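You operate a simulated robot arm through the tools that you are given. There is no shell and no other tool. Be economical: measure what you need, move in short steps, check, and stop when the job is done.

Carry out the task below with a simulated two-armed robot. There is one attempt and no reset: what you move stays moved.

Task
On the clear end of the cabinet top, fold the pink towel in half, so that its two short edges meet.

The check looks at the end state, three seconds after you hand in, the way a careful person would. Anything else that was tipped, shoved, dropped, spilled or broken makes it a failure. Flat cloth is picked up by pressing the open fingertips on it (5 to 10 N) and closing them slowly along it; thin cloth reads only 2 to 8 mm in the jaws.

Robot
Two 7-joint arms with two-finger parallel grippers on one trunk, on a base that drives. Base frame: it is fixed to the floor where the robot stands at the start and does not move with it; the origin is under the middle of the robot, x ahead of it, y to its left, z up; the surface under the hand at the start is at about z = 86. Units: cm, rad, N and s.
The left shoulder is at the start at [7.7, 18.2, 106.2], the right one opposite. With the tool pointing down near the work surface each hand reaches from about 30 to 76 cm from the robot's upright axis, wherever it stands, measured 20 degrees to its own side. Places, roughly: clear end of the cabinet top [50, 10, 90]. Payload 3.91 kg a hand.
The tool frame of a hand sits at the grasp point between the pads (the TCP): z along the fingers, y along the line on which they close. The tips reach 3 cm beyond it. Largest opening 11 cm; finger width 2, thickness 1; the body of the gripper, 4.8 by 11.2 cm, starts 5.5 cm behind the TCP.
Orientation is told as [roll, pitch, yaw] about the base's x, y, z axes, in that order, counted from this pose: with the fingers straight down and closing along the base's y, the tool's x points along the base's -x, its y along +y and its z along -z.

Tools
- The arms move only by the tool nudge_tool. It takes "left_motion", "right_motion" or both (then of equal length, played together; a hand with none holds still); each is a list of rows, each an object (a shift or turn left out is 0, a gripper value left out holds the last) with "dr": the turn, a rotation vector about the tool's x, y, z in degrees, a list of three; "xyz": the shift along the tool's x, y, z in mm, a list of three; "grip": the opening, from 0 (shut) to 1 (fully open). In form: [{"dr": [rx, ry, rz], "xyz": [x, y, z], "grip": grip}, ...]. A call has 1 to 10 rows; each row is the pose to reach, as a shift and turn from the pose commanded when the call began, along the tool's axes at that moment. Rows are played at 5 a second. More than 5 cm and 0.15 rad between two rows, or a gripper value outside its range, and nothing of the call is played. Where a pose cannot be reached the arm comes as near as it can. A force on the tool above 40 N (or 10 N above the force at the start of the call, whichever is more), or a blocked arm, ends the call early, and 0.2 s more pass. The fingers move at their own pace (about 7.2 cm/s each) and stop on an object; they squeeze with about 24 N. The grip force told is the motor's: it shows also when the fingers shut on nothing. Time passes only in rows, and 0.2 s behind the last, so rows that repeat a pose let the fingers close. It gives the time, the measured TCP pose, the force on the tool (base axes), the opening and the grip force at its end, in the units of the frame above (readings bear some noise), with the torque about the TCP (base axes, N m) and any sound that the robot's microphone picked up, and new pictures: "views" is both (left out), scene, wrist or none (wrist: the cameras of the hands that moved).
- Cameras (640 x 400 px; columns grow to the right, rows downward): "scene" is now at [20.98, 3.34, 122.51]; the picture's right is [0.41, -0.91, 0.00], its down [-0.70, -0.31, -0.64] and it looks along [0.59, 0.26, -0.77] (base axes); focal length 214 px, centre (320, 200). "left" rides on the left gripper at [7.2, -1.7, -10.3] in its tool frame; the picture's right is [0.23, 0.97, 0.00], its down [-0.76, 0.18, -0.62] and it looks along [-0.61, 0.14, 0.78] (tool axes); focal length 222 px, centre (320, 200). "right" rides on the right gripper at [7.2, 1.7, -10.3] in its tool frame; the picture's right is [-0.23, 0.97, 0.00], its down [-0.76, -0.18, -0.62] and it looks along [-0.61, -0.14, 0.78] (tool axes); focal length 222 px, centre (320, 200).
- move_column(by): slides the trunk up (or, below 0, down) by that many cm; the arms and the scene camera ride with it, the base frame stays. It gives what a move gives, with no picture.
- drive_base(legs): drives the robot by 1 to 6 legs, each [ahead, left, turn to the left] in cm, cm and rad, along the robot's own axes; the way and the turn of a leg run together, so that a leg with both is an arc; at most 150 cm and 3.142 rad a leg. The arms and the cameras ride along, it lands a little off, and it stops where it bumps. It gives what a move gives, and a new picture of the scene camera.
- turn_head(pan, tilt): turns the head with the scene camera to pan (to the left, within 1.396 rad either way) and tilt (down, from -0.506 to 1.204), counted from straight ahead of the robot. It gives what a move gives, and a new picture of the scene camera.
- probe_pixels(camera, pixels): for up to 12 pixels [column, row] of the newest picture of that camera ("zoom" is the newest enlarged one), the place [x, y, z] in the base frame of the surface seen there, good to about 0.2 cm. No time passes.
- zoom(camera, box): a new picture of the part [left, top, right, bottom] of that camera's present view, enlarged. No time passes.
- job_done(): hands the job in; it is judged then, once.

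Go step by step. Measure first, check grasps and placings, and put right what went wrong. The budget is 80 turns and 260 pictures, counting those below and the enlarged ones. Unless the task says otherwise, let go and move clear before handing in, and close with one line.

The tools are called by a JSON object that holds its "method" and its "body". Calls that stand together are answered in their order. nudge_tool: Moves the arms, as the interface text tells. Its arguments: {"type":"object","properties":{"left_motion":{"type":"array"},"right_motion":{"type":"array"},"views":{"type":"string","enum":["both","scene","wrist","none"]}},"required":[]} The other tools are called the same way: move_column (by) slides the trunk up or down; drive_base (legs) drives the base; turn_head (pan, tilt) turns the head that bears the scene camera; probe_pixels (camera, pixels) gives the place of the surface under pixels of a picture; zoom (camera, box) takes an enlarged picture of a part of a camera's view; job_done () hands the job in.

At the start:

```text
time_s: 0.0
left_tool_pos: [43.26, 35.46, 103.99]
left_ee_rot: [0.001, 0.0, 0.002]
left_ft_force: [0.3, 0.0, -0.4]
left_ft_torque: [-0.02, 0.02, 0.04]
left_opening: 10.99
left_grip_force: 0.0
right_tool_pos: [36.2, -3.89, 106.34]
right_ee_rot: [-0.001, 0.0, -0.001]
right_ft_force: [0.2, 0.0, -0.5]
right_ft_torque: [0.01, 0.0, 0.03]
right_opening: 11.03
right_grip_force: 0.1
trunk travel left (down, up): [-32.5, 18.9]
robot x, y, heading: [0.3, 0.28, 0.001]
head pan, tilt: [0.417, 0.873]
```

scene: 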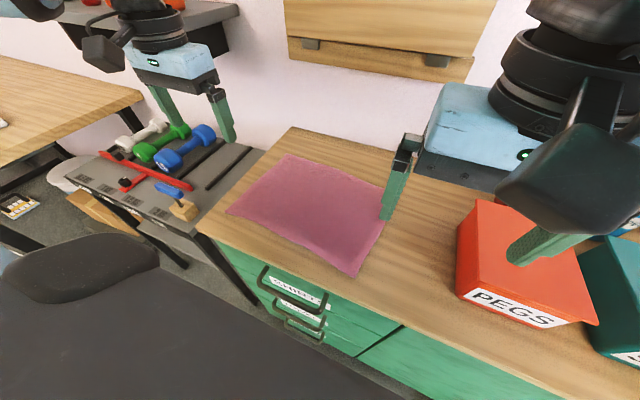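
right: 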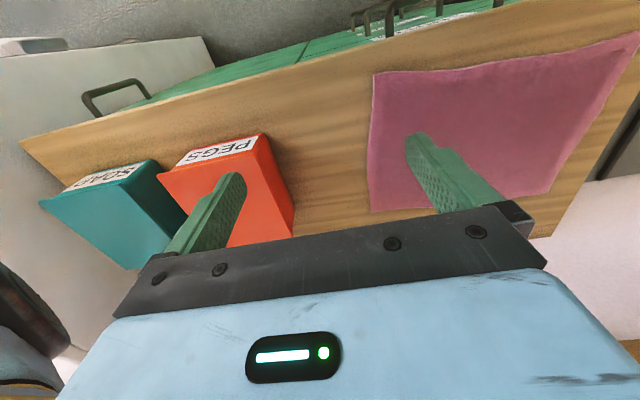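
left: 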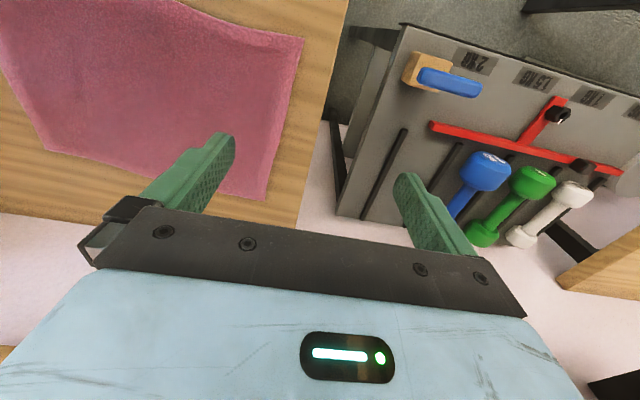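

The pink towel lies on the cabinet top, with scene corners near (287,155), (386,188), (357,278) and (227,211). I'll probe the corners, edges and nearby tabletop first.

{"method": "probe_pixels", "body": {"camera": "scene", "pixels": [[287, 156], [383, 189], [357, 276], [229, 211], [310, 215], [290, 245], [258, 183], [335, 172], [292, 130], [200, 226], [400, 230], [372, 230]]}}

{"method": "zoom", "body": {"camera": "scene", "box": [200, 120, 420, 290]}}

```text
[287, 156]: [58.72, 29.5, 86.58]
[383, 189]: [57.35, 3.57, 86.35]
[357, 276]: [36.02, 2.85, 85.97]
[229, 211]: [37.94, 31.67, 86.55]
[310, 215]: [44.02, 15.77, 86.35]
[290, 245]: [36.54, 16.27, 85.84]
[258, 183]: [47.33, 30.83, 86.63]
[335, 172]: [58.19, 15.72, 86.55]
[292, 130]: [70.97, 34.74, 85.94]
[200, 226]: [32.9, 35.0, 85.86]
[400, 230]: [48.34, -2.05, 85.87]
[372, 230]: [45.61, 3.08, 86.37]
```

```text
2.35 times, centred on (310, 205) of scene
```

zoom: 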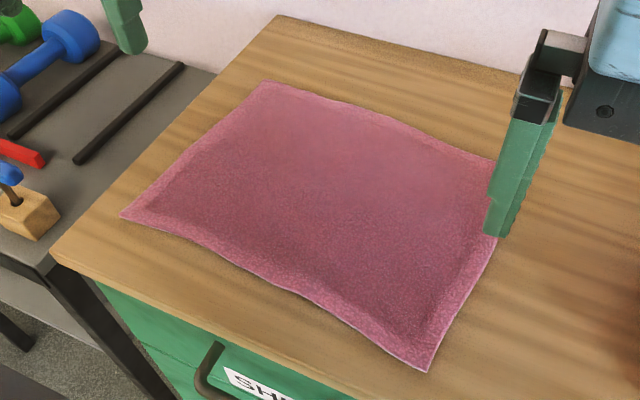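

The towel spans about x 36–58 and y 3–31, so the short edges are at y≈3 and y≈31. I'd like the robot a little further left so both hands reach the y≈31 edge, so I'll check the space on the left first.

{"method": "turn_head", "body": {"pan": 1.2, "tilt": 1.0}}

```text
time_s: 1.1
left_tool_pos: [43.34, 35.43, 103.9]
left_ee_rot: [0.0, 0.001, 0.002]
left_ft_force: [-0.1, -0.6, -0.1]
left_ft_torque: [0.01, 0.0, -0.03]
left_opening: 11.0
left_grip_force: 0.1
right_tool_pos: [36.32, -3.88, 106.37]
right_ee_rot: [0.002, 0.001, -0.001]
right_ft_force: [0.0, 0.6, 0.0]
right_ft_torque: [0.03, 0.01, 0.0]
right_opening: 11.0
right_grip_force: 0.0
trunk travel left (down, up): [-32.5, 18.9]
robot x, y, heading: [0.35, 0.14, -0.005]
head pan, tilt: [1.201, 1.0]
```

scene: 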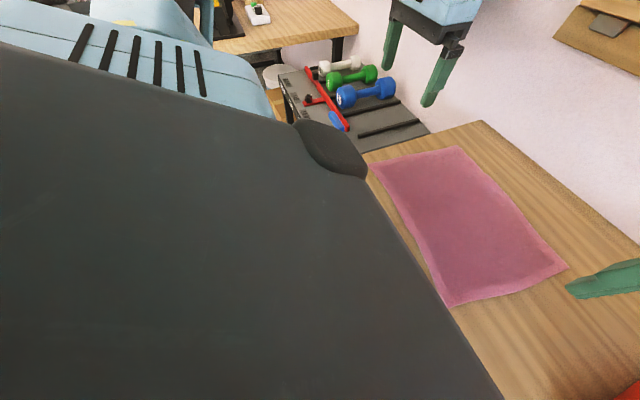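

The body hides the floor here. I'll probe the rack and table fronts to see whether a short move left is clear.

{"method": "probe_pixels", "body": {"camera": "scene", "pixels": [[283, 78], [292, 115], [345, 135], [275, 100], [265, 75], [225, 45], [330, 55], [375, 180], [290, 100], [424, 130], [210, 40]]}}

{"method": "turn_head", "body": {"pan": 0.5, "tilt": 0.873}}

```text
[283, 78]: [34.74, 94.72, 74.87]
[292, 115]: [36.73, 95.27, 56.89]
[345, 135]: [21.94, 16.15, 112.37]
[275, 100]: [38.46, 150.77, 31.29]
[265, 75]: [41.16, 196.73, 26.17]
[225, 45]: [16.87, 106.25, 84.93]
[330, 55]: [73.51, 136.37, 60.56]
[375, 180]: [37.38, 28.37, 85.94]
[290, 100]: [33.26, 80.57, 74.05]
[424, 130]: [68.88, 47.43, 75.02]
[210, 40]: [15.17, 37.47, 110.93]
```

```text
time_s: 2.2
left_tool_pos: [43.2, 35.3, 103.86]
left_ee_rot: [0.0, 0.001, 0.002]
left_ft_force: [-0.1, -0.3, 0.4]
left_ft_torque: [-0.01, 0.0, 0.0]
left_opening: 11.0
left_grip_force: 0.0
right_tool_pos: [36.41, -3.85, 106.43]
right_ee_rot: [0.0, 0.0, 0.001]
right_ft_force: [0.4, 0.4, -0.7]
right_ft_torque: [0.01, -0.01, -0.04]
right_opening: 11.0
right_grip_force: 0.1
trunk travel left (down, up): [-32.5, 18.9]
robot x, y, heading: [-0.3, -0.15, -0.002]
head pan, tilt: [0.499, 0.873]
```

scene: 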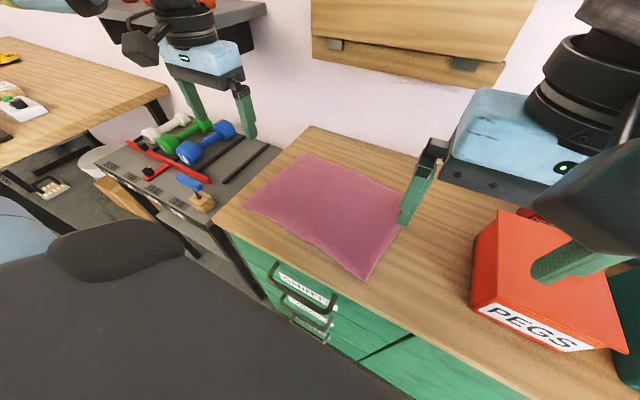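

The rack front is at x≈34, level with the cabinet, and the way is open until y≈100. I'll slide the base 14 cm left.

{"method": "drive_base", "body": {"legs": [[0, 14, 0]]}}

```text
time_s: 4.1
left_tool_pos: [43.24, 49.62, 103.98]
left_ee_rot: [0.0, 0.001, 0.0]
left_ft_force: [0.2, 0.1, -0.7]
left_ft_torque: [0.01, -0.03, -0.01]
left_opening: 10.98
left_grip_force: 0.0
right_tool_pos: [36.35, 10.24, 106.44]
right_ee_rot: [-0.001, 0.0, 0.0]
right_ft_force: [-0.5, 0.1, 0.6]
right_ft_torque: [-0.01, 0.0, 0.0]
right_opening: 10.97
right_grip_force: 0.0
trunk travel left (down, up): [-32.5, 18.9]
robot x, y, heading: [-0.37, 14.33, 0.001]
head pan, tilt: [0.499, 0.873]
```

scene: 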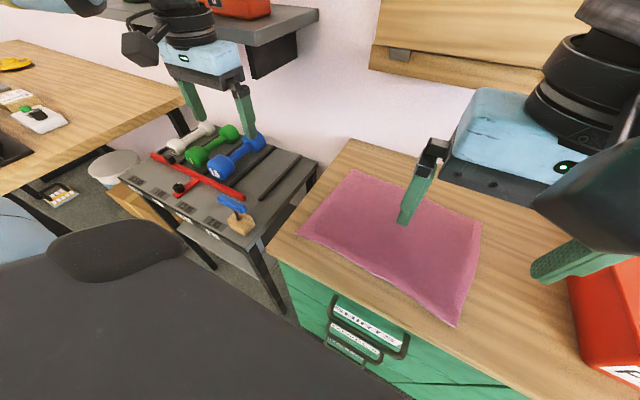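

The whole towel is in view now. I'll zoom in for accurate corner positions.

{"method": "zoom", "body": {"camera": "scene", "box": [285, 155, 493, 335]}}

{"method": "probe_pixels", "body": {"camera": "scene", "pixels": [[349, 171], [324, 203], [300, 233], [480, 222], [470, 275], [457, 325], [345, 257], [390, 283], [312, 219], [380, 182]]}}

```text
2.22 times, centred on (389, 245) of scene
```

zoom: 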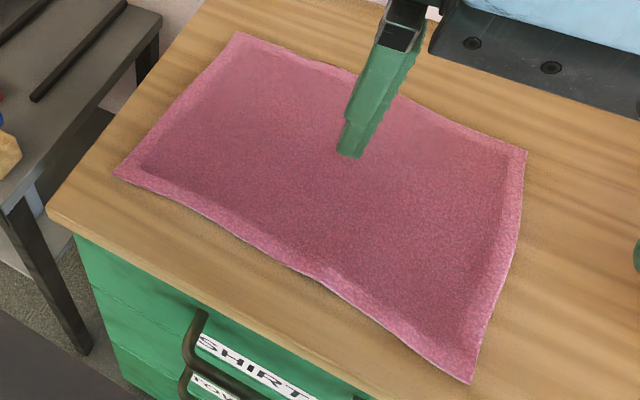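

```text
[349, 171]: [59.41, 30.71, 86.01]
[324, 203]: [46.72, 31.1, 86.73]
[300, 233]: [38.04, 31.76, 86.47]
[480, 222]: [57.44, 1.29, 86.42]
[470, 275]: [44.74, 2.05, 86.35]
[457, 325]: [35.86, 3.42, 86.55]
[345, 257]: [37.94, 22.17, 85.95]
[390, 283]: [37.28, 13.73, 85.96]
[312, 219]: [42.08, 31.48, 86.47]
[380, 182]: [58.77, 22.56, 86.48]
```

Corners: far-left (59.2,30.7), near-left (38,31.8), far-right (57.4,1.3), near-right (35.9,3.4). Both hands will go above the left corners, left hand to the near one and right hand to the far one, with the grippers narrowed to 3 cm.

{"method": "nudge_tool", "body": {"left_motion": [{"xyz": [5, -29, 11], "grip": 0.27}, {"xyz": [10, -58, 22]}, {"xyz": [15, -87, 34]}, {"xyz": [20, -116, 45]}, {"xyz": [25, -145, 57]}, {"xyz": [30, -174, 68]}, {"xyz": [35, -203, 80]}, {"xyz": [35, -203, 80]}], "right_motion": [{"xyz": [-30, 26, 15], "grip": 0.27}, {"xyz": [-60, 52, 30]}, {"xyz": [-90, 78, 45]}, {"xyz": [-120, 104, 60]}, {"xyz": [-150, 130, 75]}, {"xyz": [-180, 156, 90]}, {"xyz": [-210, 182, 105]}, {"xyz": [-210, 182, 105]}]}}

```text
time_s: 5.9
left_tool_pos: [39.65, 29.14, 95.78]
left_ee_rot: [0.001, -0.003, 0.001]
left_ft_force: [0.5, 0.6, 0.9]
left_ft_torque: [-0.02, -0.03, -0.02]
left_opening: 2.95
left_grip_force: 0.1
right_tool_pos: [62.45, 19.67, 97.22]
right_ee_rot: [0.031, -0.001, -0.159]
right_ft_force: [0.2, 0.6, 0.4]
right_ft_torque: [0.01, -0.03, 0.01]
right_opening: 2.96
right_grip_force: 0.0
right hand out of reach, approached as far as the arm can: row 7, 8
trunk travel left (down, up): [-32.5, 18.9]
robot x, y, heading: [0.33, 13.83, 0.001]
head pan, tilt: [0.499, 0.873]
stopped in row 8 (right hand): the arm was blocked; the commanded pose is now the measured one
```

scene: 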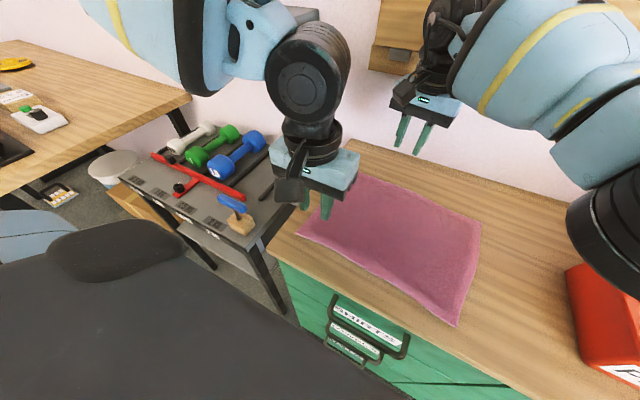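
right: 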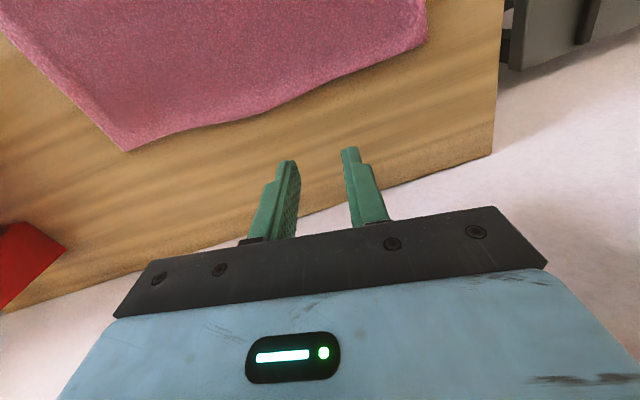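
left: 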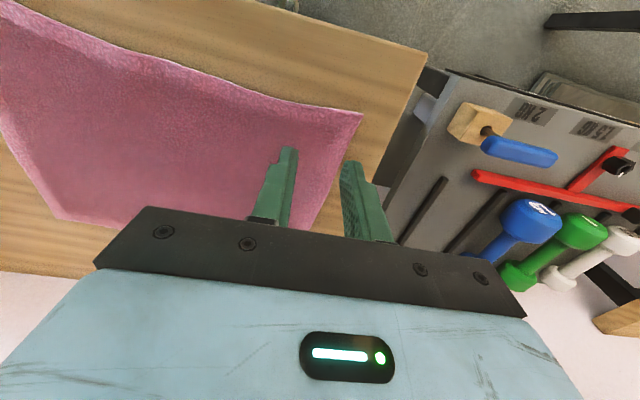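

The right arm couldn't reach the far corner from here and stopped at (62.5, 19.7); the left hand is in place. Moving the base another 12 cm left will bring it within reach, and the robot can carry the cloth back by driving right.

{"method": "drive_base", "body": {"legs": [[0, 12, 0]]}}

```text
time_s: 7.6
left_tool_pos: [39.76, 41.03, 95.67]
left_ee_rot: [-0.001, -0.001, -0.001]
left_ft_force: [-0.3, -0.7, 0.4]
left_ft_torque: [0.0, 0.0, 0.01]
left_opening: 2.96
left_grip_force: 0.1
right_tool_pos: [62.62, 31.57, 97.15]
right_ee_rot: [0.03, 0.001, -0.161]
right_ft_force: [0.1, 0.3, -0.1]
right_ft_torque: [-0.01, 0.0, -0.01]
right_opening: 2.97
right_grip_force: 0.1
trunk travel left (down, up): [-32.5, 18.9]
robot x, y, heading: [0.02, 26.09, 0.001]
head pan, tilt: [0.499, 0.873]
```

scene: 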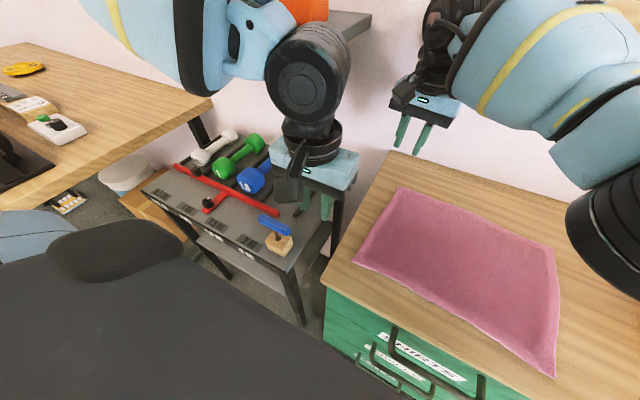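

The hands rode along with the base. I'll bring both over the left corners with the right gripper straightened.

{"method": "nudge_tool", "body": {"left_motion": [{"xyz": [0, -39, 0]}, {"xyz": [0, -78, 10]}, {"xyz": [0, -117, 25]}, {"xyz": [0, -117, 25]}], "right_motion": [{"xyz": [16, -14, 10], "dr": [0.6, 0, -3]}, {"xyz": [32, -28, 20], "dr": [1.2, 0, -6]}, {"xyz": [47, -41, 40], "dr": [1.7, 0, -9.2]}, {"xyz": [47, -41, 40], "dr": [1.7, 0, -9.2]}]}}

```text
time_s: 8.6
left_tool_pos: [39.99, 36.29, 94.73]
left_ee_rot: [0.001, -0.001, 0.002]
left_ft_force: [-0.1, -0.3, -0.5]
left_ft_torque: [0.03, 0.01, -0.02]
left_opening: 2.99
left_grip_force: 0.1
left hand out of reach, approached as far as the arm can: row 2, 3, 4
right_tool_pos: [57.16, 28.45, 92.98]
right_ee_rot: [0.0, -0.002, 0.002]
right_ft_force: [0.6, -0.4, 0.5]
right_ft_torque: [0.02, -0.01, -0.05]
right_opening: 2.98
right_grip_force: 0.0
trunk travel left (down, up): [-32.5, 18.9]
robot x, y, heading: [0.02, 25.76, 0.003]
head pan, tilt: [0.499, 0.873]
```

scene: 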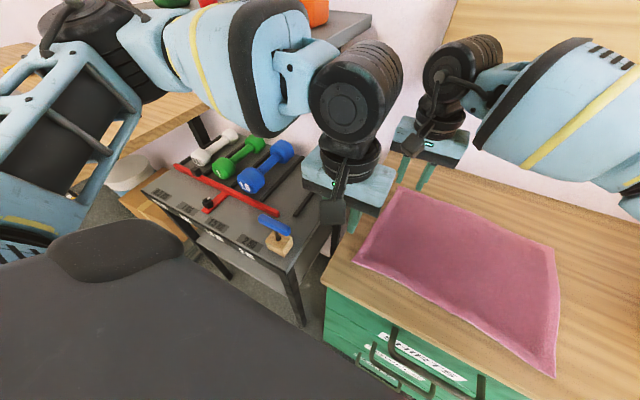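
right: 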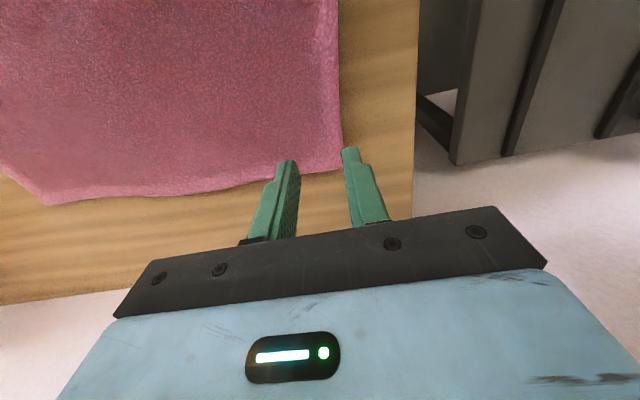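
left: 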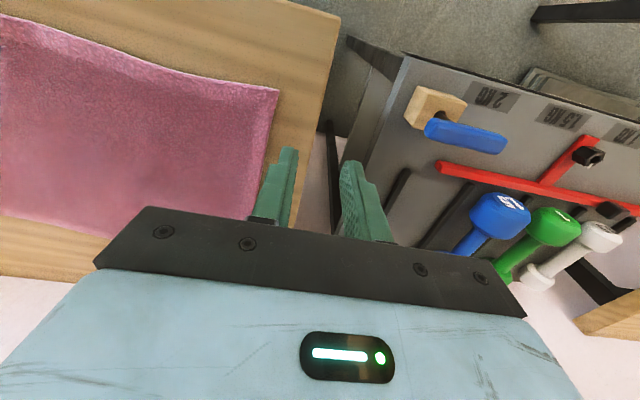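

The left arm now can't reach that far across, since its limit is about 10 cm left of the robot's axis at this distance. Standing at about y=4.5 with the base turned left 0.35 rad should suit both hands, so I'll drive there.

{"method": "drive_base", "body": {"legs": [[0, -21.3, 0], [0, 0, 0.35]]}}

```text
time_s: 12.2
left_tool_pos: [34.06, 27.77, 94.68]
left_ee_rot: [-0.001, 0.0, 0.354]
left_ft_force: [0.3, 0.4, 0.5]
left_ft_torque: [-0.02, -0.02, 0.02]
left_opening: 2.97
left_grip_force: 0.0
right_tool_pos: [52.91, 26.42, 92.95]
right_ee_rot: [0.0, -0.001, 0.354]
right_ft_force: [-0.4, -0.1, -0.2]
right_ft_torque: [0.02, 0.03, 0.04]
right_opening: 2.98
right_grip_force: 0.1
trunk travel left (down, up): [-32.5, 18.9]
robot x, y, heading: [0.08, 4.32, 0.353]
head pan, tilt: [0.499, 0.873]
```

scene: 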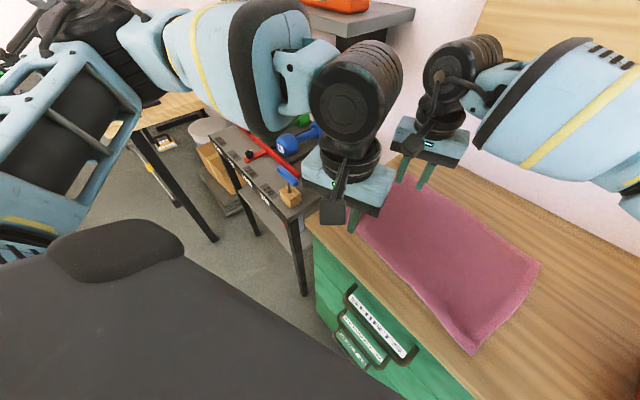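

Both hands rode along well. I'll put the left hand over the near corner, keeping its diagonal yaw, and the right over the far corner turned square to the edge.

{"method": "nudge_tool", "body": {"left_motion": [{"xyz": [-21, -2, 0]}, {"xyz": [-42, -4, 0]}, {"xyz": [-63, -6, 15]}, {"xyz": [-63, -6, 20]}], "right_motion": [{"xyz": [-16, 2, 0], "dr": [0, 0, 7]}, {"xyz": [-32, 3, 0], "dr": [0, 0, 14]}, {"xyz": [-48, 5, 0], "dr": [0, 0, 20.2]}, {"xyz": [-48, 5, 0], "dr": [0, 0, 20.2]}]}}

```text
time_s: 13.2
left_tool_pos: [38.69, 30.69, 93.94]
left_ee_rot: [-0.001, -0.001, 0.355]
left_ft_force: [0.1, -0.2, 0.5]
left_ft_torque: [0.01, -0.01, 0.02]
left_opening: 2.99
left_grip_force: 0.0
left hand out of reach, approached as far as the arm can: row 1, 2, 3, 4
right_tool_pos: [57.15, 28.62, 92.93]
right_ee_rot: [0.0, -0.001, 0.001]
right_ft_force: [0.3, -0.1, -0.4]
right_ft_torque: [0.03, 0.04, -0.04]
right_opening: 2.98
right_grip_force: 0.1
trunk travel left (down, up): [-32.5, 18.9]
robot x, y, heading: [0.14, 4.33, 0.355]
head pan, tilt: [0.499, 0.873]
```

scene: 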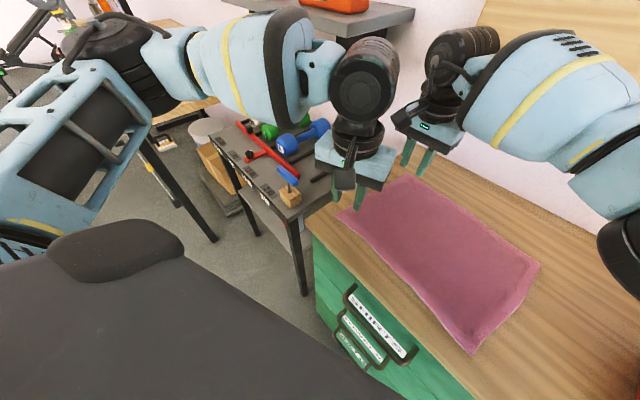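
right: 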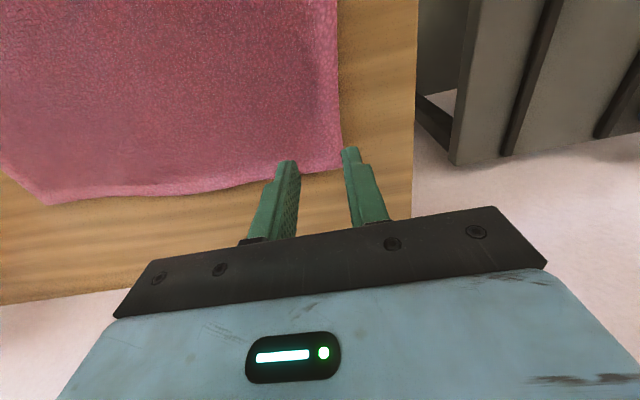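
left: 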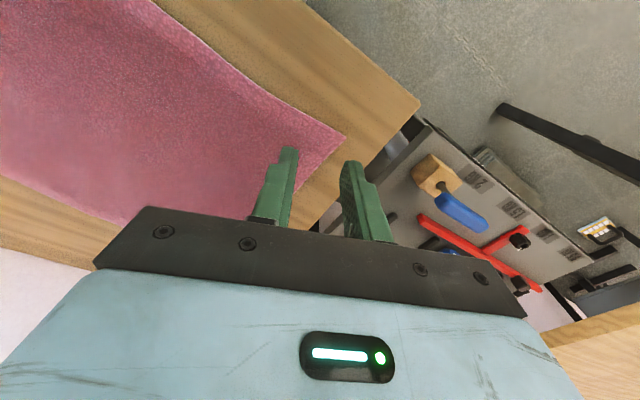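

The left hand is stuck about 11 cm left of the robot's axis, 1.5 cm short, while the right hand has room to spare. I'll shift the base 2.5 cm to the right.

{"method": "drive_base", "body": {"legs": [[0, -2.5, 0]]}}

```text
time_s: 14.1
left_tool_pos: [39.72, 28.4, 93.88]
left_ee_rot: [0.0, 0.0, 0.354]
left_ft_force: [0.1, 0.0, -0.2]
left_ft_torque: [0.04, -0.02, -0.02]
left_opening: 2.99
left_grip_force: 0.1
right_tool_pos: [58.15, 26.21, 92.92]
right_ee_rot: [0.0, -0.001, 0.001]
right_ft_force: [0.0, -0.7, -0.2]
right_ft_torque: [0.0, 0.01, -0.01]
right_opening: 2.97
right_grip_force: 0.2
trunk travel left (down, up): [-32.5, 18.9]
robot x, y, heading: [1.01, 1.92, 0.351]
head pan, tilt: [0.499, 0.873]
```

scene: 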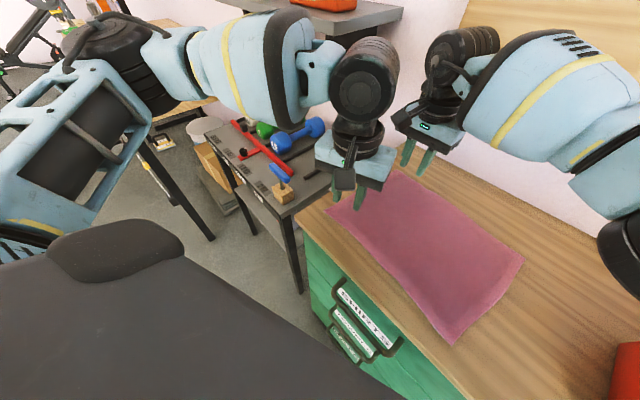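

Now I'll bring both hands to 1 cm above contact over their corners.

{"method": "nudge_tool", "body": {"left_motion": [{"xyz": [-8, 8, 10]}, {"xyz": [-8, 8, 31]}, {"xyz": [-8, 8, 31]}], "right_motion": [{"xyz": [9, 23, 8]}, {"xyz": [9, 23, 22]}, {"xyz": [9, 23, 22]}]}}

```text
time_s: 14.9
left_tool_pos: [40.15, 29.48, 90.79]
left_ee_rot: [-0.001, 0.0, 0.354]
left_ft_force: [0.1, -0.2, 0.1]
left_ft_torque: [-0.02, -0.04, 0.01]
left_opening: 2.97
left_grip_force: 0.0
right_tool_pos: [57.03, 28.51, 90.71]
right_ee_rot: [0.001, -0.002, 0.001]
right_ft_force: [0.0, -0.5, -1.0]
right_ft_torque: [0.05, -0.03, -0.01]
right_opening: 2.98
right_grip_force: 0.0
trunk travel left (down, up): [-32.5, 18.9]
robot x, y, heading: [1.01, 1.93, 0.351]
head pan, tilt: [0.499, 0.873]
```

scene: 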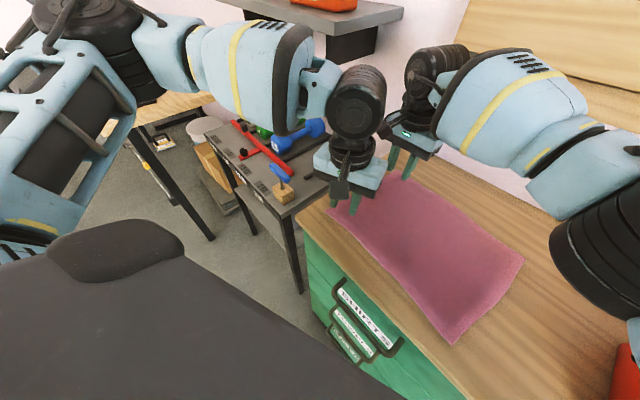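
right: 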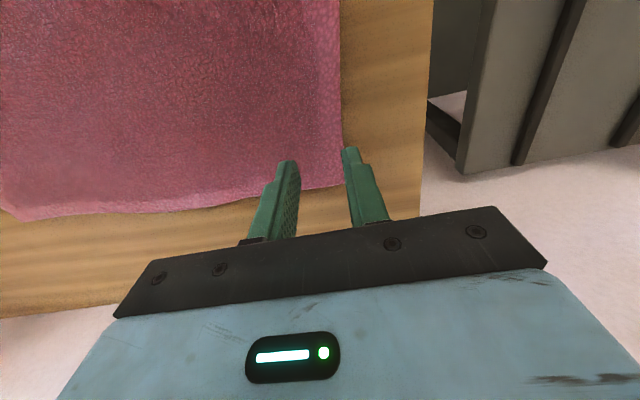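
left: 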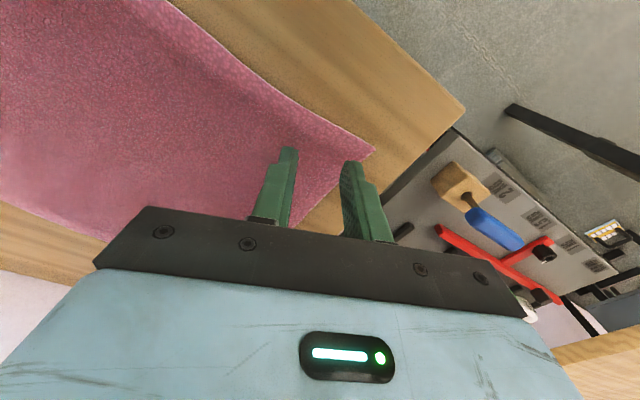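

I'll probe the edges in the wrist views to check fingertip placement before pressing.

{"method": "probe_pixels", "body": {"camera": "right", "pixels": [[338, 140], [341, 180], [339, 100], [285, 195]]}}

{"method": "probe_pixels", "body": {"camera": "left", "pixels": [[370, 150], [325, 195], [340, 180], [300, 112]]}}

{"method": "zoom", "body": {"camera": "left", "box": [240, 110, 420, 220]}}

```text
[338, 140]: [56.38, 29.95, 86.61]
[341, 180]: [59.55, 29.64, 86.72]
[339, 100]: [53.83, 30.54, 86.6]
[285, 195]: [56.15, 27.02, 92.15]
```

```text
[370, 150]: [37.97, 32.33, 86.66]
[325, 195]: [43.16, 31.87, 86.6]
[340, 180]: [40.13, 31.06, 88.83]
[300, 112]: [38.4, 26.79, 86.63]
```

```text
3.56 times, centred on (330, 165) of left
```

zoom: 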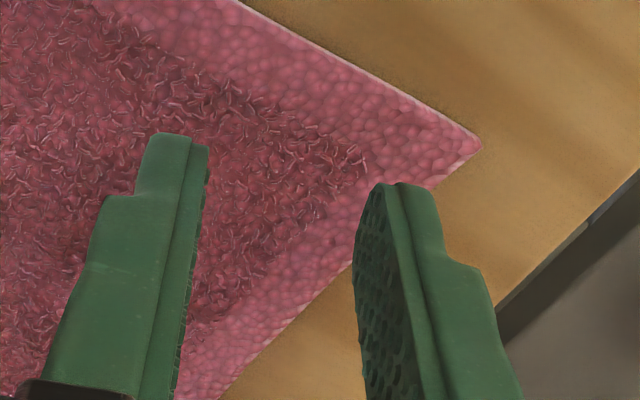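

The right outer finger would just miss the edge (y≈30.0), so I'll shift that hand 8 mm inward and lower both to near contact.

{"method": "nudge_tool", "body": {"left_motion": [{"xyz": [0, 0, 0]}, {"xyz": [0, 0, 6]}, {"xyz": [0, 0, 12]}, {"xyz": [0, 0, 12]}], "right_motion": [{"xyz": [0, -8, 0]}, {"xyz": [0, -8, 6]}, {"xyz": [0, -8, 12]}, {"xyz": [0, -8, 12]}], "views": "none"}}

```text
time_s: 15.9
left_tool_pos: [40.22, 29.39, 89.48]
left_ee_rot: [-0.002, -0.002, 0.355]
left_ft_force: [0.0, -0.5, 1.5]
left_ft_torque: [-0.01, -0.01, 0.01]
left_opening: 2.98
left_grip_force: 0.0
right_tool_pos: [57.36, 27.81, 89.66]
right_ee_rot: [0.001, 0.001, 0.0]
right_ft_force: [0.5, -0.1, -0.3]
right_ft_torque: [0.02, -0.01, 0.03]
right_opening: 2.97
right_grip_force: 0.1
trunk travel left (down, up): [-32.5, 18.9]
robot x, y, heading: [0.79, 2.21, 0.352]
head pan, tilt: [0.499, 0.873]
```

{"method": "nudge_tool", "body": {"left_motion": [{"xyz": [0, 0, 2]}, {"xyz": [0, 0, 3]}, {"xyz": [0, 0, 3]}], "right_motion": [{"xyz": [0, 0, 2]}, {"xyz": [0, 0, 4]}, {"xyz": [0, 0, 4]}], "views": "wrist"}}

```text
time_s: 16.7
left_tool_pos: [40.19, 29.39, 89.39]
left_ee_rot: [0.001, -0.004, 0.355]
left_ft_force: [1.9, 1.1, 9.1]
left_ft_torque: [0.04, -0.04, -0.01]
left_opening: 2.97
left_grip_force: 0.1
right_tool_pos: [57.1, 27.64, 89.25]
right_ee_rot: [0.002, 0.0, 0.003]
right_ft_force: [1.5, 1.7, 10.5]
right_ft_torque: [0.08, -0.05, 0.0]
right_opening: 2.97
right_grip_force: 0.1
trunk travel left (down, up): [-32.5, 18.9]
robot x, y, heading: [0.81, 1.96, 0.353]
head pan, tilt: [0.499, 0.873]
```

right: 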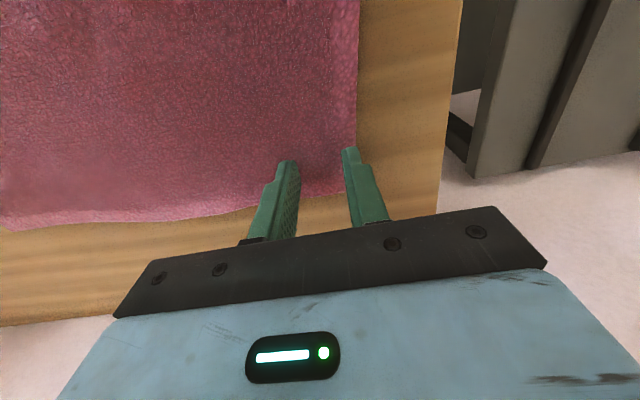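
left: 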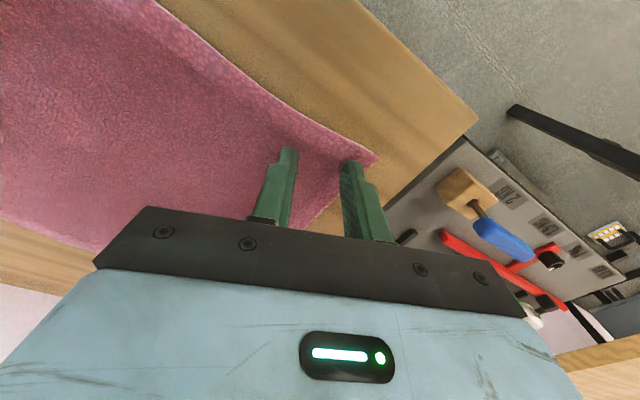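

Both tips press at about 9–10 N, with the outer fingers right at the edges. Now I'll close them slowly.

{"method": "nudge_tool", "body": {"left_motion": [{"grip": 0.24}, {"grip": 0.21}, {"grip": 0.18}, {"grip": 0.15}, {"grip": 0.12}, {"grip": 0.09}, {"grip": 0.06}, {"grip": 0.03}, {"grip": 0}, {"grip": 0}], "right_motion": [{"grip": 0.24}, {"grip": 0.21}, {"grip": 0.18}, {"grip": 0.15}, {"grip": 0.12}, {"grip": 0.09}, {"grip": 0.06}, {"grip": 0.03}, {"grip": 0}, {"grip": 0}], "views": "both"}}

```text
time_s: 18.9
left_tool_pos: [39.98, 29.37, 89.25]
left_ee_rot: [0.0, -0.003, 0.354]
left_ft_force: [2.9, 0.2, 14.0]
left_ft_torque: [-0.02, -0.04, 0.0]
left_opening: 0.38
left_grip_force: 23.9
right_tool_pos: [56.98, 27.68, 89.22]
right_ee_rot: [0.001, -0.001, 0.003]
right_ft_force: [-3.1, 1.6, 11.9]
right_ft_torque: [0.03, 0.12, -0.02]
right_opening: 0.38
right_grip_force: 24.1
trunk travel left (down, up): [-32.5, 18.9]
robot x, y, heading: [0.92, 1.98, 0.354]
head pan, tilt: [0.499, 0.873]
```

scene: 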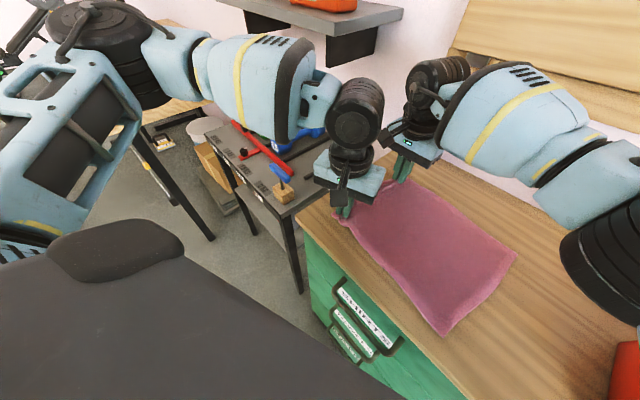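
right: 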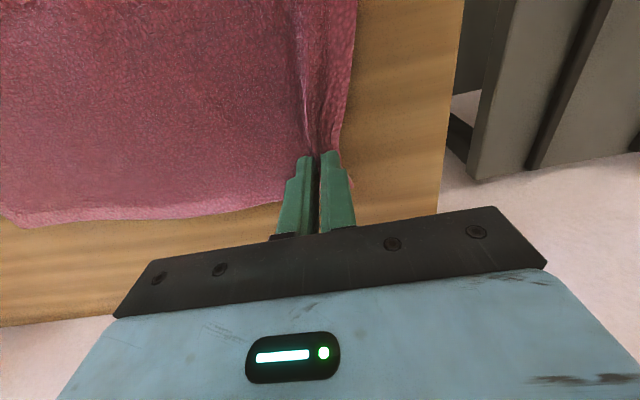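
left: 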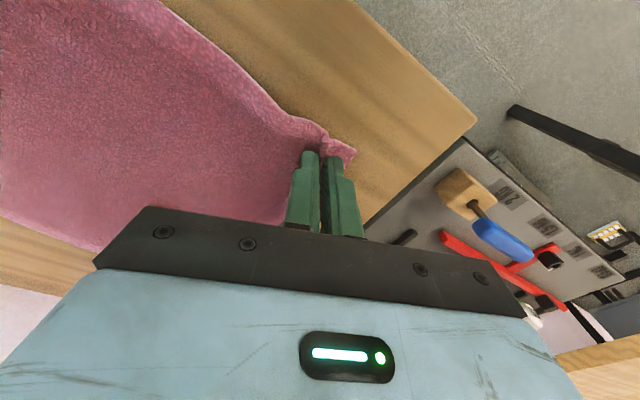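

Both corners are gripped, with openings of 3.8 mm. Before carrying the edge over, I'll check the right arm's clearance to the PEGS box.

{"method": "turn_head", "body": {"pan": -0.3, "tilt": 0.8}}

```text
time_s: 20.0
left_tool_pos: [39.98, 29.43, 89.26]
left_ee_rot: [0.0, -0.003, 0.355]
left_ft_force: [3.6, 0.6, 15.3]
left_ft_torque: [0.01, -0.02, 0.01]
left_opening: 0.38
left_grip_force: 23.9
right_tool_pos: [57.04, 27.58, 89.3]
right_ee_rot: [0.002, -0.002, 0.003]
right_ft_force: [-4.3, -0.3, 11.0]
right_ft_torque: [0.05, 0.16, -0.02]
right_opening: 0.38
right_grip_force: 24.3
trunk travel left (down, up): [-32.5, 18.9]
robot x, y, heading: [0.99, 1.84, 0.353]
head pan, tilt: [-0.3, 0.799]
```

scene: 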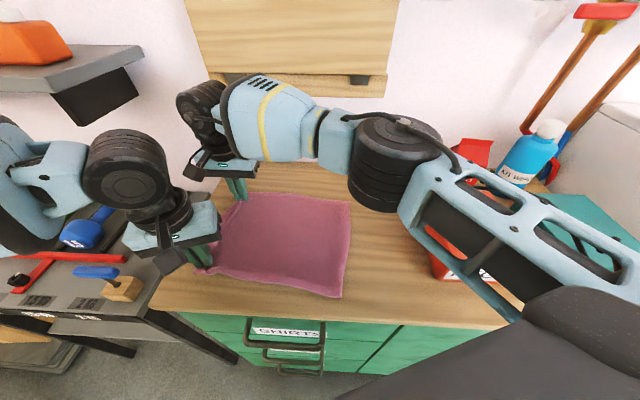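

The right elbow is close to the orange box and the blue bottle. I'll probe their heights.

{"method": "probe_pixels", "body": {"camera": "scene", "pixels": [[365, 195], [390, 208], [475, 150], [478, 165], [435, 270], [460, 262], [525, 150], [548, 128], [400, 130], [440, 245], [570, 205], [500, 300]]}}

{"method": "zoom", "body": {"camera": "scene", "box": [340, 90, 640, 320]}}

```text
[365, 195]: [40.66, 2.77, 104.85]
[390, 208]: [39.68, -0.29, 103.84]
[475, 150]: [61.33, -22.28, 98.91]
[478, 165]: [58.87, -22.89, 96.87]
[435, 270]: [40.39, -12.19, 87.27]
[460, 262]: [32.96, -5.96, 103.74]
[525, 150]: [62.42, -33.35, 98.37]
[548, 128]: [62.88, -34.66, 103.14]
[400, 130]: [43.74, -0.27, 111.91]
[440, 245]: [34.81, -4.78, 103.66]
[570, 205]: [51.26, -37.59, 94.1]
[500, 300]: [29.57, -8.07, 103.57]
```

```text
1.74 times, centred on (490, 205) of scene
```

zoom: 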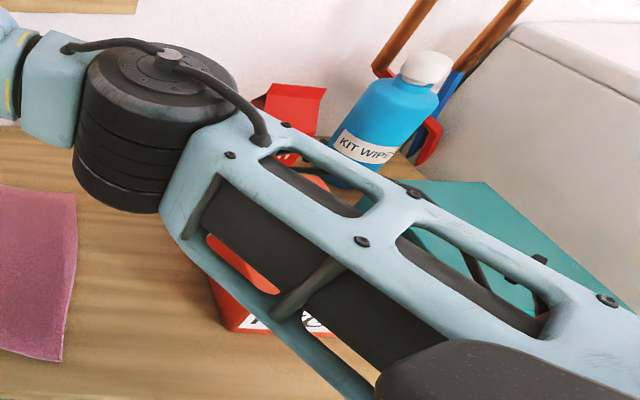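

Nearby objects top out at about 94–99 cm and the elbow underside is above 103 cm, so the carry is clear. I'll lift 9 cm with the column, then drive halfway (base shift about (-1,-12)).

{"method": "move_column", "body": {"by": 9}}

{"method": "drive_base", "body": {"legs": [[-5.1, -10.9, 0]]}}

```text
time_s: 21.3
left_tool_pos: [40.19, 29.4, 98.11]
left_ee_rot: [-0.001, 0.002, 0.354]
left_ft_force: [1.8, -0.6, 0.0]
left_ft_torque: [-0.03, -0.04, 0.02]
left_opening: 0.35
left_grip_force: 23.5
right_tool_pos: [57.12, 27.68, 98.03]
right_ee_rot: [-0.002, 0.0, 0.003]
right_ft_force: [-2.1, -0.5, -0.6]
right_ft_torque: [0.03, 0.06, -0.02]
right_opening: 0.4
right_grip_force: 23.8
trunk travel left (down, up): [-41.5, 9.9]
robot x, y, heading: [0.66, 1.94, 0.347]
head pan, tilt: [-0.3, 0.799]
```

```text
time_s: 22.9
left_tool_pos: [39.06, 17.39, 98.23]
left_ee_rot: [0.001, 0.0, 0.358]
left_ft_force: [2.0, -1.0, -0.1]
left_ft_torque: [0.01, -0.05, -0.03]
left_opening: 0.34
left_grip_force: 24.3
right_tool_pos: [56.12, 15.79, 98.22]
right_ee_rot: [-0.001, -0.001, 0.005]
right_ft_force: [-1.7, 0.1, -1.2]
right_ft_torque: [0.06, 0.04, 0.0]
right_opening: 0.39
right_grip_force: 24.0
trunk travel left (down, up): [-41.5, 9.9]
robot x, y, heading: [-0.34, -9.99, 0.354]
head pan, tilt: [-0.3, 0.799]
```

scene: 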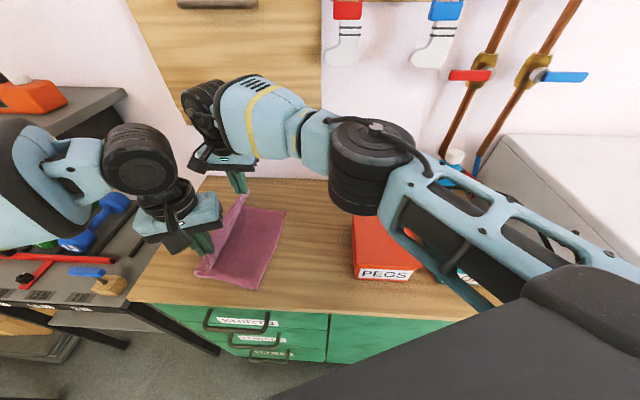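

The cloth is standing between the hands. I'll check the box top and whether the lower right edge slid.

{"method": "probe_pixels", "body": {"camera": "scene", "pixels": [[357, 265], [410, 268], [360, 225], [284, 212], [272, 250], [259, 288], [370, 213], [205, 280], [430, 265]]}}

{"method": "zoom", "body": {"camera": "scene", "box": [150, 150, 330, 310]}}

```text
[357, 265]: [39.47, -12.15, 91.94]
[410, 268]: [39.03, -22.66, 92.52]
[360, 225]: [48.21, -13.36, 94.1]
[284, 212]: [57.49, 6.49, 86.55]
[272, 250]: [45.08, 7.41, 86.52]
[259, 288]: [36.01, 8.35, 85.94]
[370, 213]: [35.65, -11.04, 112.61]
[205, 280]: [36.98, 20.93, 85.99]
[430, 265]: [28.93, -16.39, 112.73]
```

```text
2.50 times, centred on (240, 230) of scene
```

zoom: 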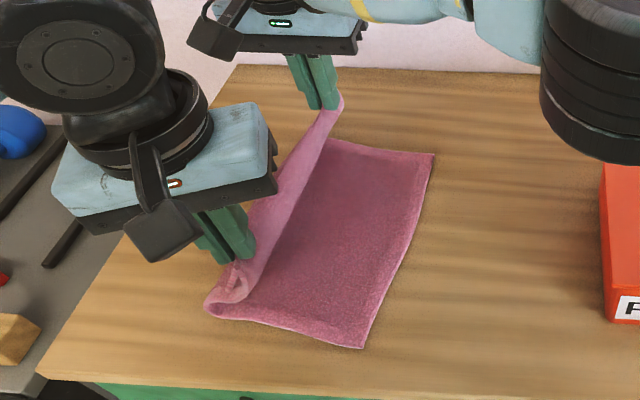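

The towel slid about 5 cm: its lower edge is now at y≈6.5–8.4, still straight. The new grip targets are about (38,10.9) and (55.2,9.1), so I'll lower 3 cm and drive 4 cm more.

{"method": "move_column", "body": {"by": -3}}

{"method": "drive_base", "body": {"legs": [[-1.85, -3.6, 0]]}}

{"method": "zoom", "body": {"camera": "scene", "box": [150, 150, 330, 310]}}

```text
time_s: 23.7
left_tool_pos: [38.96, 17.52, 95.14]
left_ee_rot: [0.0, -0.003, 0.356]
left_ft_force: [1.5, -0.2, -0.9]
left_ft_torque: [0.0, -0.04, -0.02]
left_opening: 0.36
left_grip_force: 24.1
right_tool_pos: [56.12, 15.87, 95.15]
right_ee_rot: [-0.001, -0.002, 0.006]
right_ft_force: [-2.2, -1.0, -0.2]
right_ft_torque: [0.01, 0.03, -0.02]
right_opening: 0.38
right_grip_force: 24.4
trunk travel left (down, up): [-38.5, 12.9]
robot x, y, heading: [0.13, -9.71, 0.358]
head pan, tilt: [-0.3, 0.799]
```

```text
time_s: 24.7
left_tool_pos: [38.63, 13.61, 95.1]
left_ee_rot: [0.0, 0.0, 0.359]
left_ft_force: [1.8, -0.9, 0.5]
left_ft_torque: [0.0, -0.06, -0.03]
left_opening: 0.36
left_grip_force: 23.7
right_tool_pos: [55.57, 11.86, 95.16]
right_ee_rot: [-0.001, 0.0, 0.005]
right_ft_force: [-2.0, 0.1, -0.5]
right_ft_torque: [0.04, 0.02, -0.02]
right_opening: 0.37
right_grip_force: 24.3
trunk travel left (down, up): [-38.5, 12.9]
robot x, y, heading: [-0.73, -13.93, 0.353]
head pan, tilt: [-0.3, 0.799]
```

scene: 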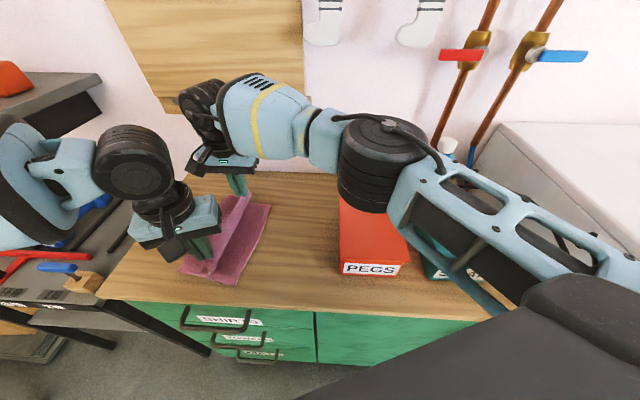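

```text
2.50 times, centred on (240, 230) of scene
```

zoom: 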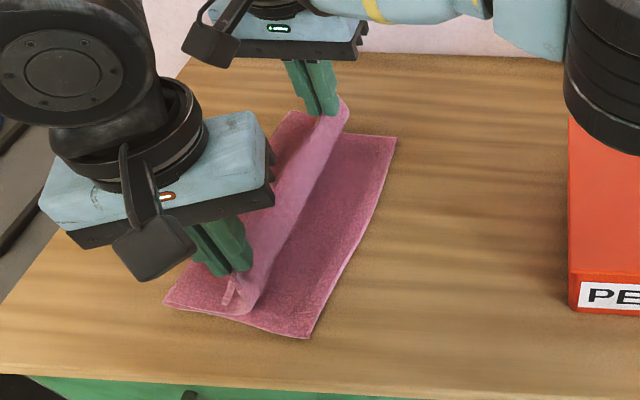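

The upper layer is bending over nicely. I'll re-measure the lower edge and crease.

{"method": "probe_pixels", "body": {"camera": "scene", "pixels": [[260, 206], [250, 240], [237, 284], [197, 271], [217, 240], [220, 275], [232, 260]]}}

{"method": "probe_pixels", "body": {"camera": "zoom", "pixels": [[395, 138], [310, 336], [165, 303], [290, 115], [228, 295], [255, 295], [300, 190]]}}

```text
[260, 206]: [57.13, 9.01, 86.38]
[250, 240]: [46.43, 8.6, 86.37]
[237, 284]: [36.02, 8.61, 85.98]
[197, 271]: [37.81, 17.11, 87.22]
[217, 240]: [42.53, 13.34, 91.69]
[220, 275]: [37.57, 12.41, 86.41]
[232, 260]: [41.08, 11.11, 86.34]
```

```text
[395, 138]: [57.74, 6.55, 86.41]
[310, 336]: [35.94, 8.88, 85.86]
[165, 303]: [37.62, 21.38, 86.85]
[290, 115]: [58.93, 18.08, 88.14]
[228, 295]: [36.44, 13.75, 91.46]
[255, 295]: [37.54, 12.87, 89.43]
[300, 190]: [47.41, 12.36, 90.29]
```

The lower edge hasn't moved since. I'll lower 3.5 cm and drive the last 3.8 cm.

{"method": "move_column", "body": {"by": -3.5}}

{"method": "drive_base", "body": {"legs": [[-1.7, -3.4, 0]]}}

{"method": "zoom", "body": {"camera": "scene", "box": [130, 140, 310, 300]}}

```text
time_s: 25.4
left_tool_pos: [38.58, 13.47, 91.72]
left_ee_rot: [0.001, -0.001, 0.359]
left_ft_force: [1.5, -0.1, 0.3]
left_ft_torque: [-0.02, -0.04, 0.03]
left_opening: 0.37
left_grip_force: 24.0
right_tool_pos: [55.47, 11.93, 91.61]
right_ee_rot: [0.001, -0.001, 0.005]
right_ft_force: [-0.9, 0.1, 0.0]
right_ft_torque: [0.03, 0.06, -0.04]
right_opening: 0.36
right_grip_force: 23.3
trunk travel left (down, up): [-35.0, 16.4]
robot x, y, heading: [-0.9, -13.96, 0.353]
head pan, tilt: [-0.3, 0.799]
```

```text
time_s: 26.4
left_tool_pos: [38.14, 9.79, 91.77]
left_ee_rot: [-0.002, 0.001, 0.357]
left_ft_force: [1.0, -0.1, 0.2]
left_ft_torque: [0.02, -0.02, 0.01]
left_opening: 0.36
left_grip_force: 23.6
right_tool_pos: [55.16, 8.0, 91.7]
right_ee_rot: [-0.001, 0.0, 0.005]
right_ft_force: [-1.5, 0.4, -0.3]
right_ft_torque: [0.03, 0.05, -0.03]
right_opening: 0.38
right_grip_force: 24.0
trunk travel left (down, up): [-35.0, 16.4]
robot x, y, heading: [-1.1, -18.02, 0.354]
head pan, tilt: [-0.3, 0.799]
```

scene: 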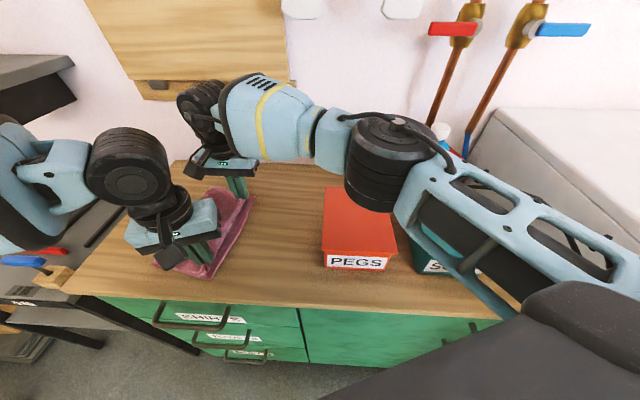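

```text
2.50 times, centred on (220, 220) of scene
```

zoom: 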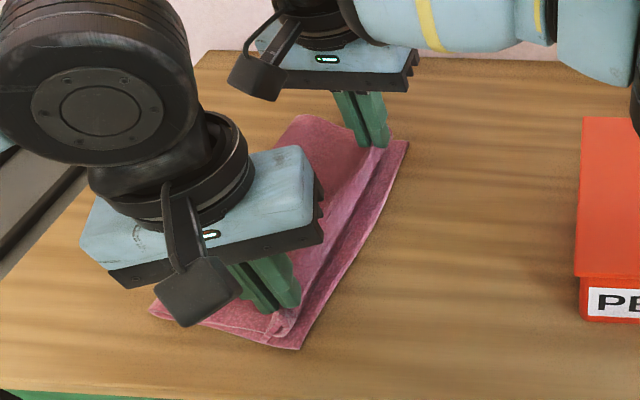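

The edge sits just above the lower edge. I'll look at how the flap hangs in the wrist cameras before letting go.

{"method": "zoom", "body": {"camera": "left", "box": [160, 0, 480, 230]}}

{"method": "zoom", "body": {"camera": "right", "box": [160, 0, 480, 230]}}

```text
1.74 times, centred on (320, 115) of left
```

zoom: 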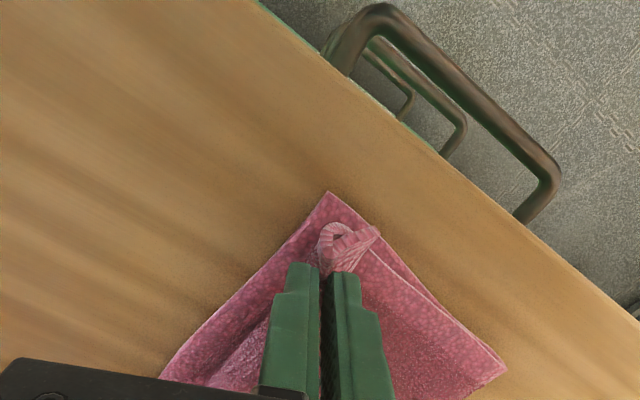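

```text
1.74 times, centred on (320, 115) of right
```

zoom: 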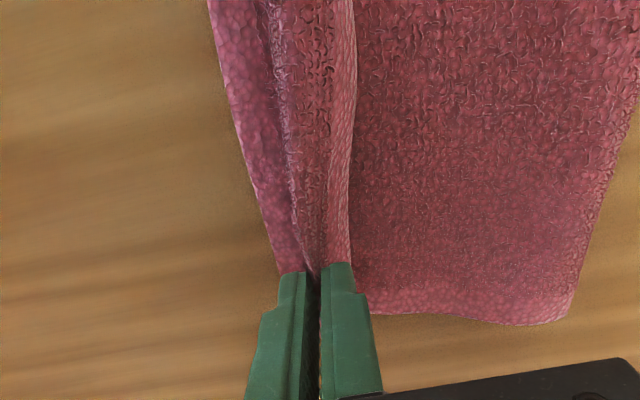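

As feared, the last ~2 cm of the edge is rolled back toward +y at both corners. Tilting both hands by 40° (fingers towards +y) should roll it outward, so I'll try that while keeping the tips in place.

{"method": "nudge_tool", "body": {"left_motion": [{"dr": [-8, 0, 0], "xyz": [0, -4, 0]}, {"dr": [-16, 0, 0], "xyz": [0, -8, 1]}, {"dr": [-24, 0, 0], "xyz": [0, -12, 3]}, {"dr": [-32, 0, 0], "xyz": [0, -16, 5]}, {"dr": [-40, 0, 0], "xyz": [0, -19, 7]}], "right_motion": [{"dr": [-8, 0, 0], "xyz": [0, -4, 0]}, {"dr": [-16, 0, 0], "xyz": [0, -8, 1]}, {"dr": [-24, 0, 0], "xyz": [0, -12, 3]}, {"dr": [-32, 0, 0], "xyz": [0, -16, 5]}, {"dr": [-40, 0, 0], "xyz": [0, -19, 7]}]}}

```text
time_s: 27.2
left_tool_pos: [34.87, 14.04, 92.34]
left_ee_rot: [0.34, -0.02, 0.355]
left_ft_force: [18.3, -6.5, -0.6]
left_ft_torque: [-0.19, -0.58, -0.31]
left_opening: 0.33
left_grip_force: 24.2
left hand out of reach, approached as far as the arm can: row 1, 2, 3
right_tool_pos: [53.66, 7.98, 91.38]
right_ee_rot: [0.374, 0.017, 0.033]
right_ft_force: [-17.7, 7.8, 2.1]
right_ft_torque: [0.17, 0.54, 0.11]
right_opening: 0.38
right_grip_force: 23.9
trunk travel left (down, up): [-35.0, 16.4]
robot x, y, heading: [-1.09, -17.47, 0.353]
head pan, tilt: [-0.3, 0.799]
stopped in row 3 (right hand): the force on the tool passed its limit at 45 N (the readings are from after the stop); the commanded pose is now the measured one
```

scene: 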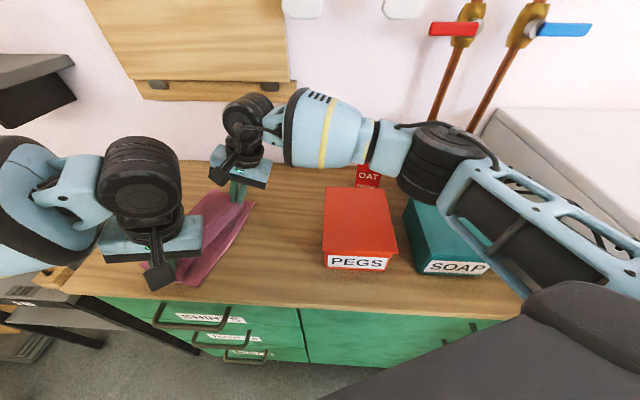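
right: 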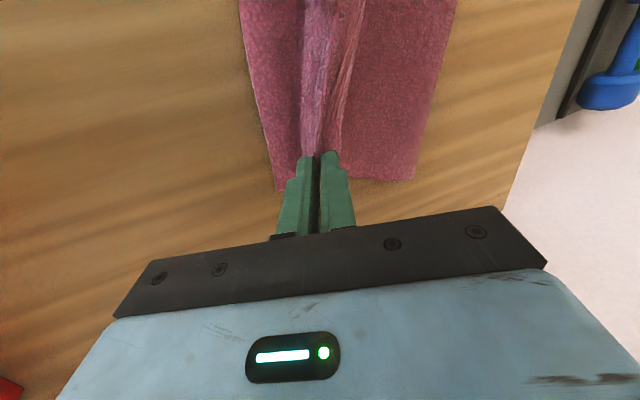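
left: 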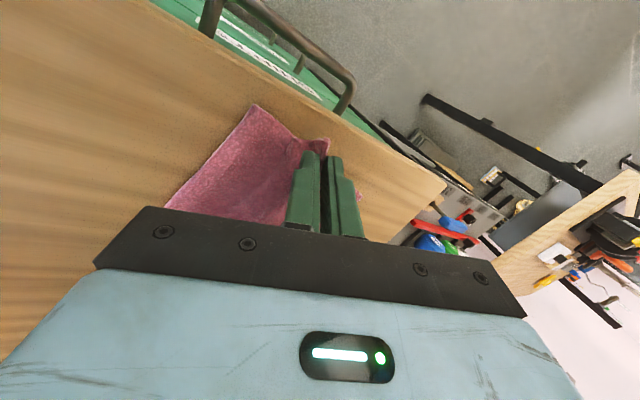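

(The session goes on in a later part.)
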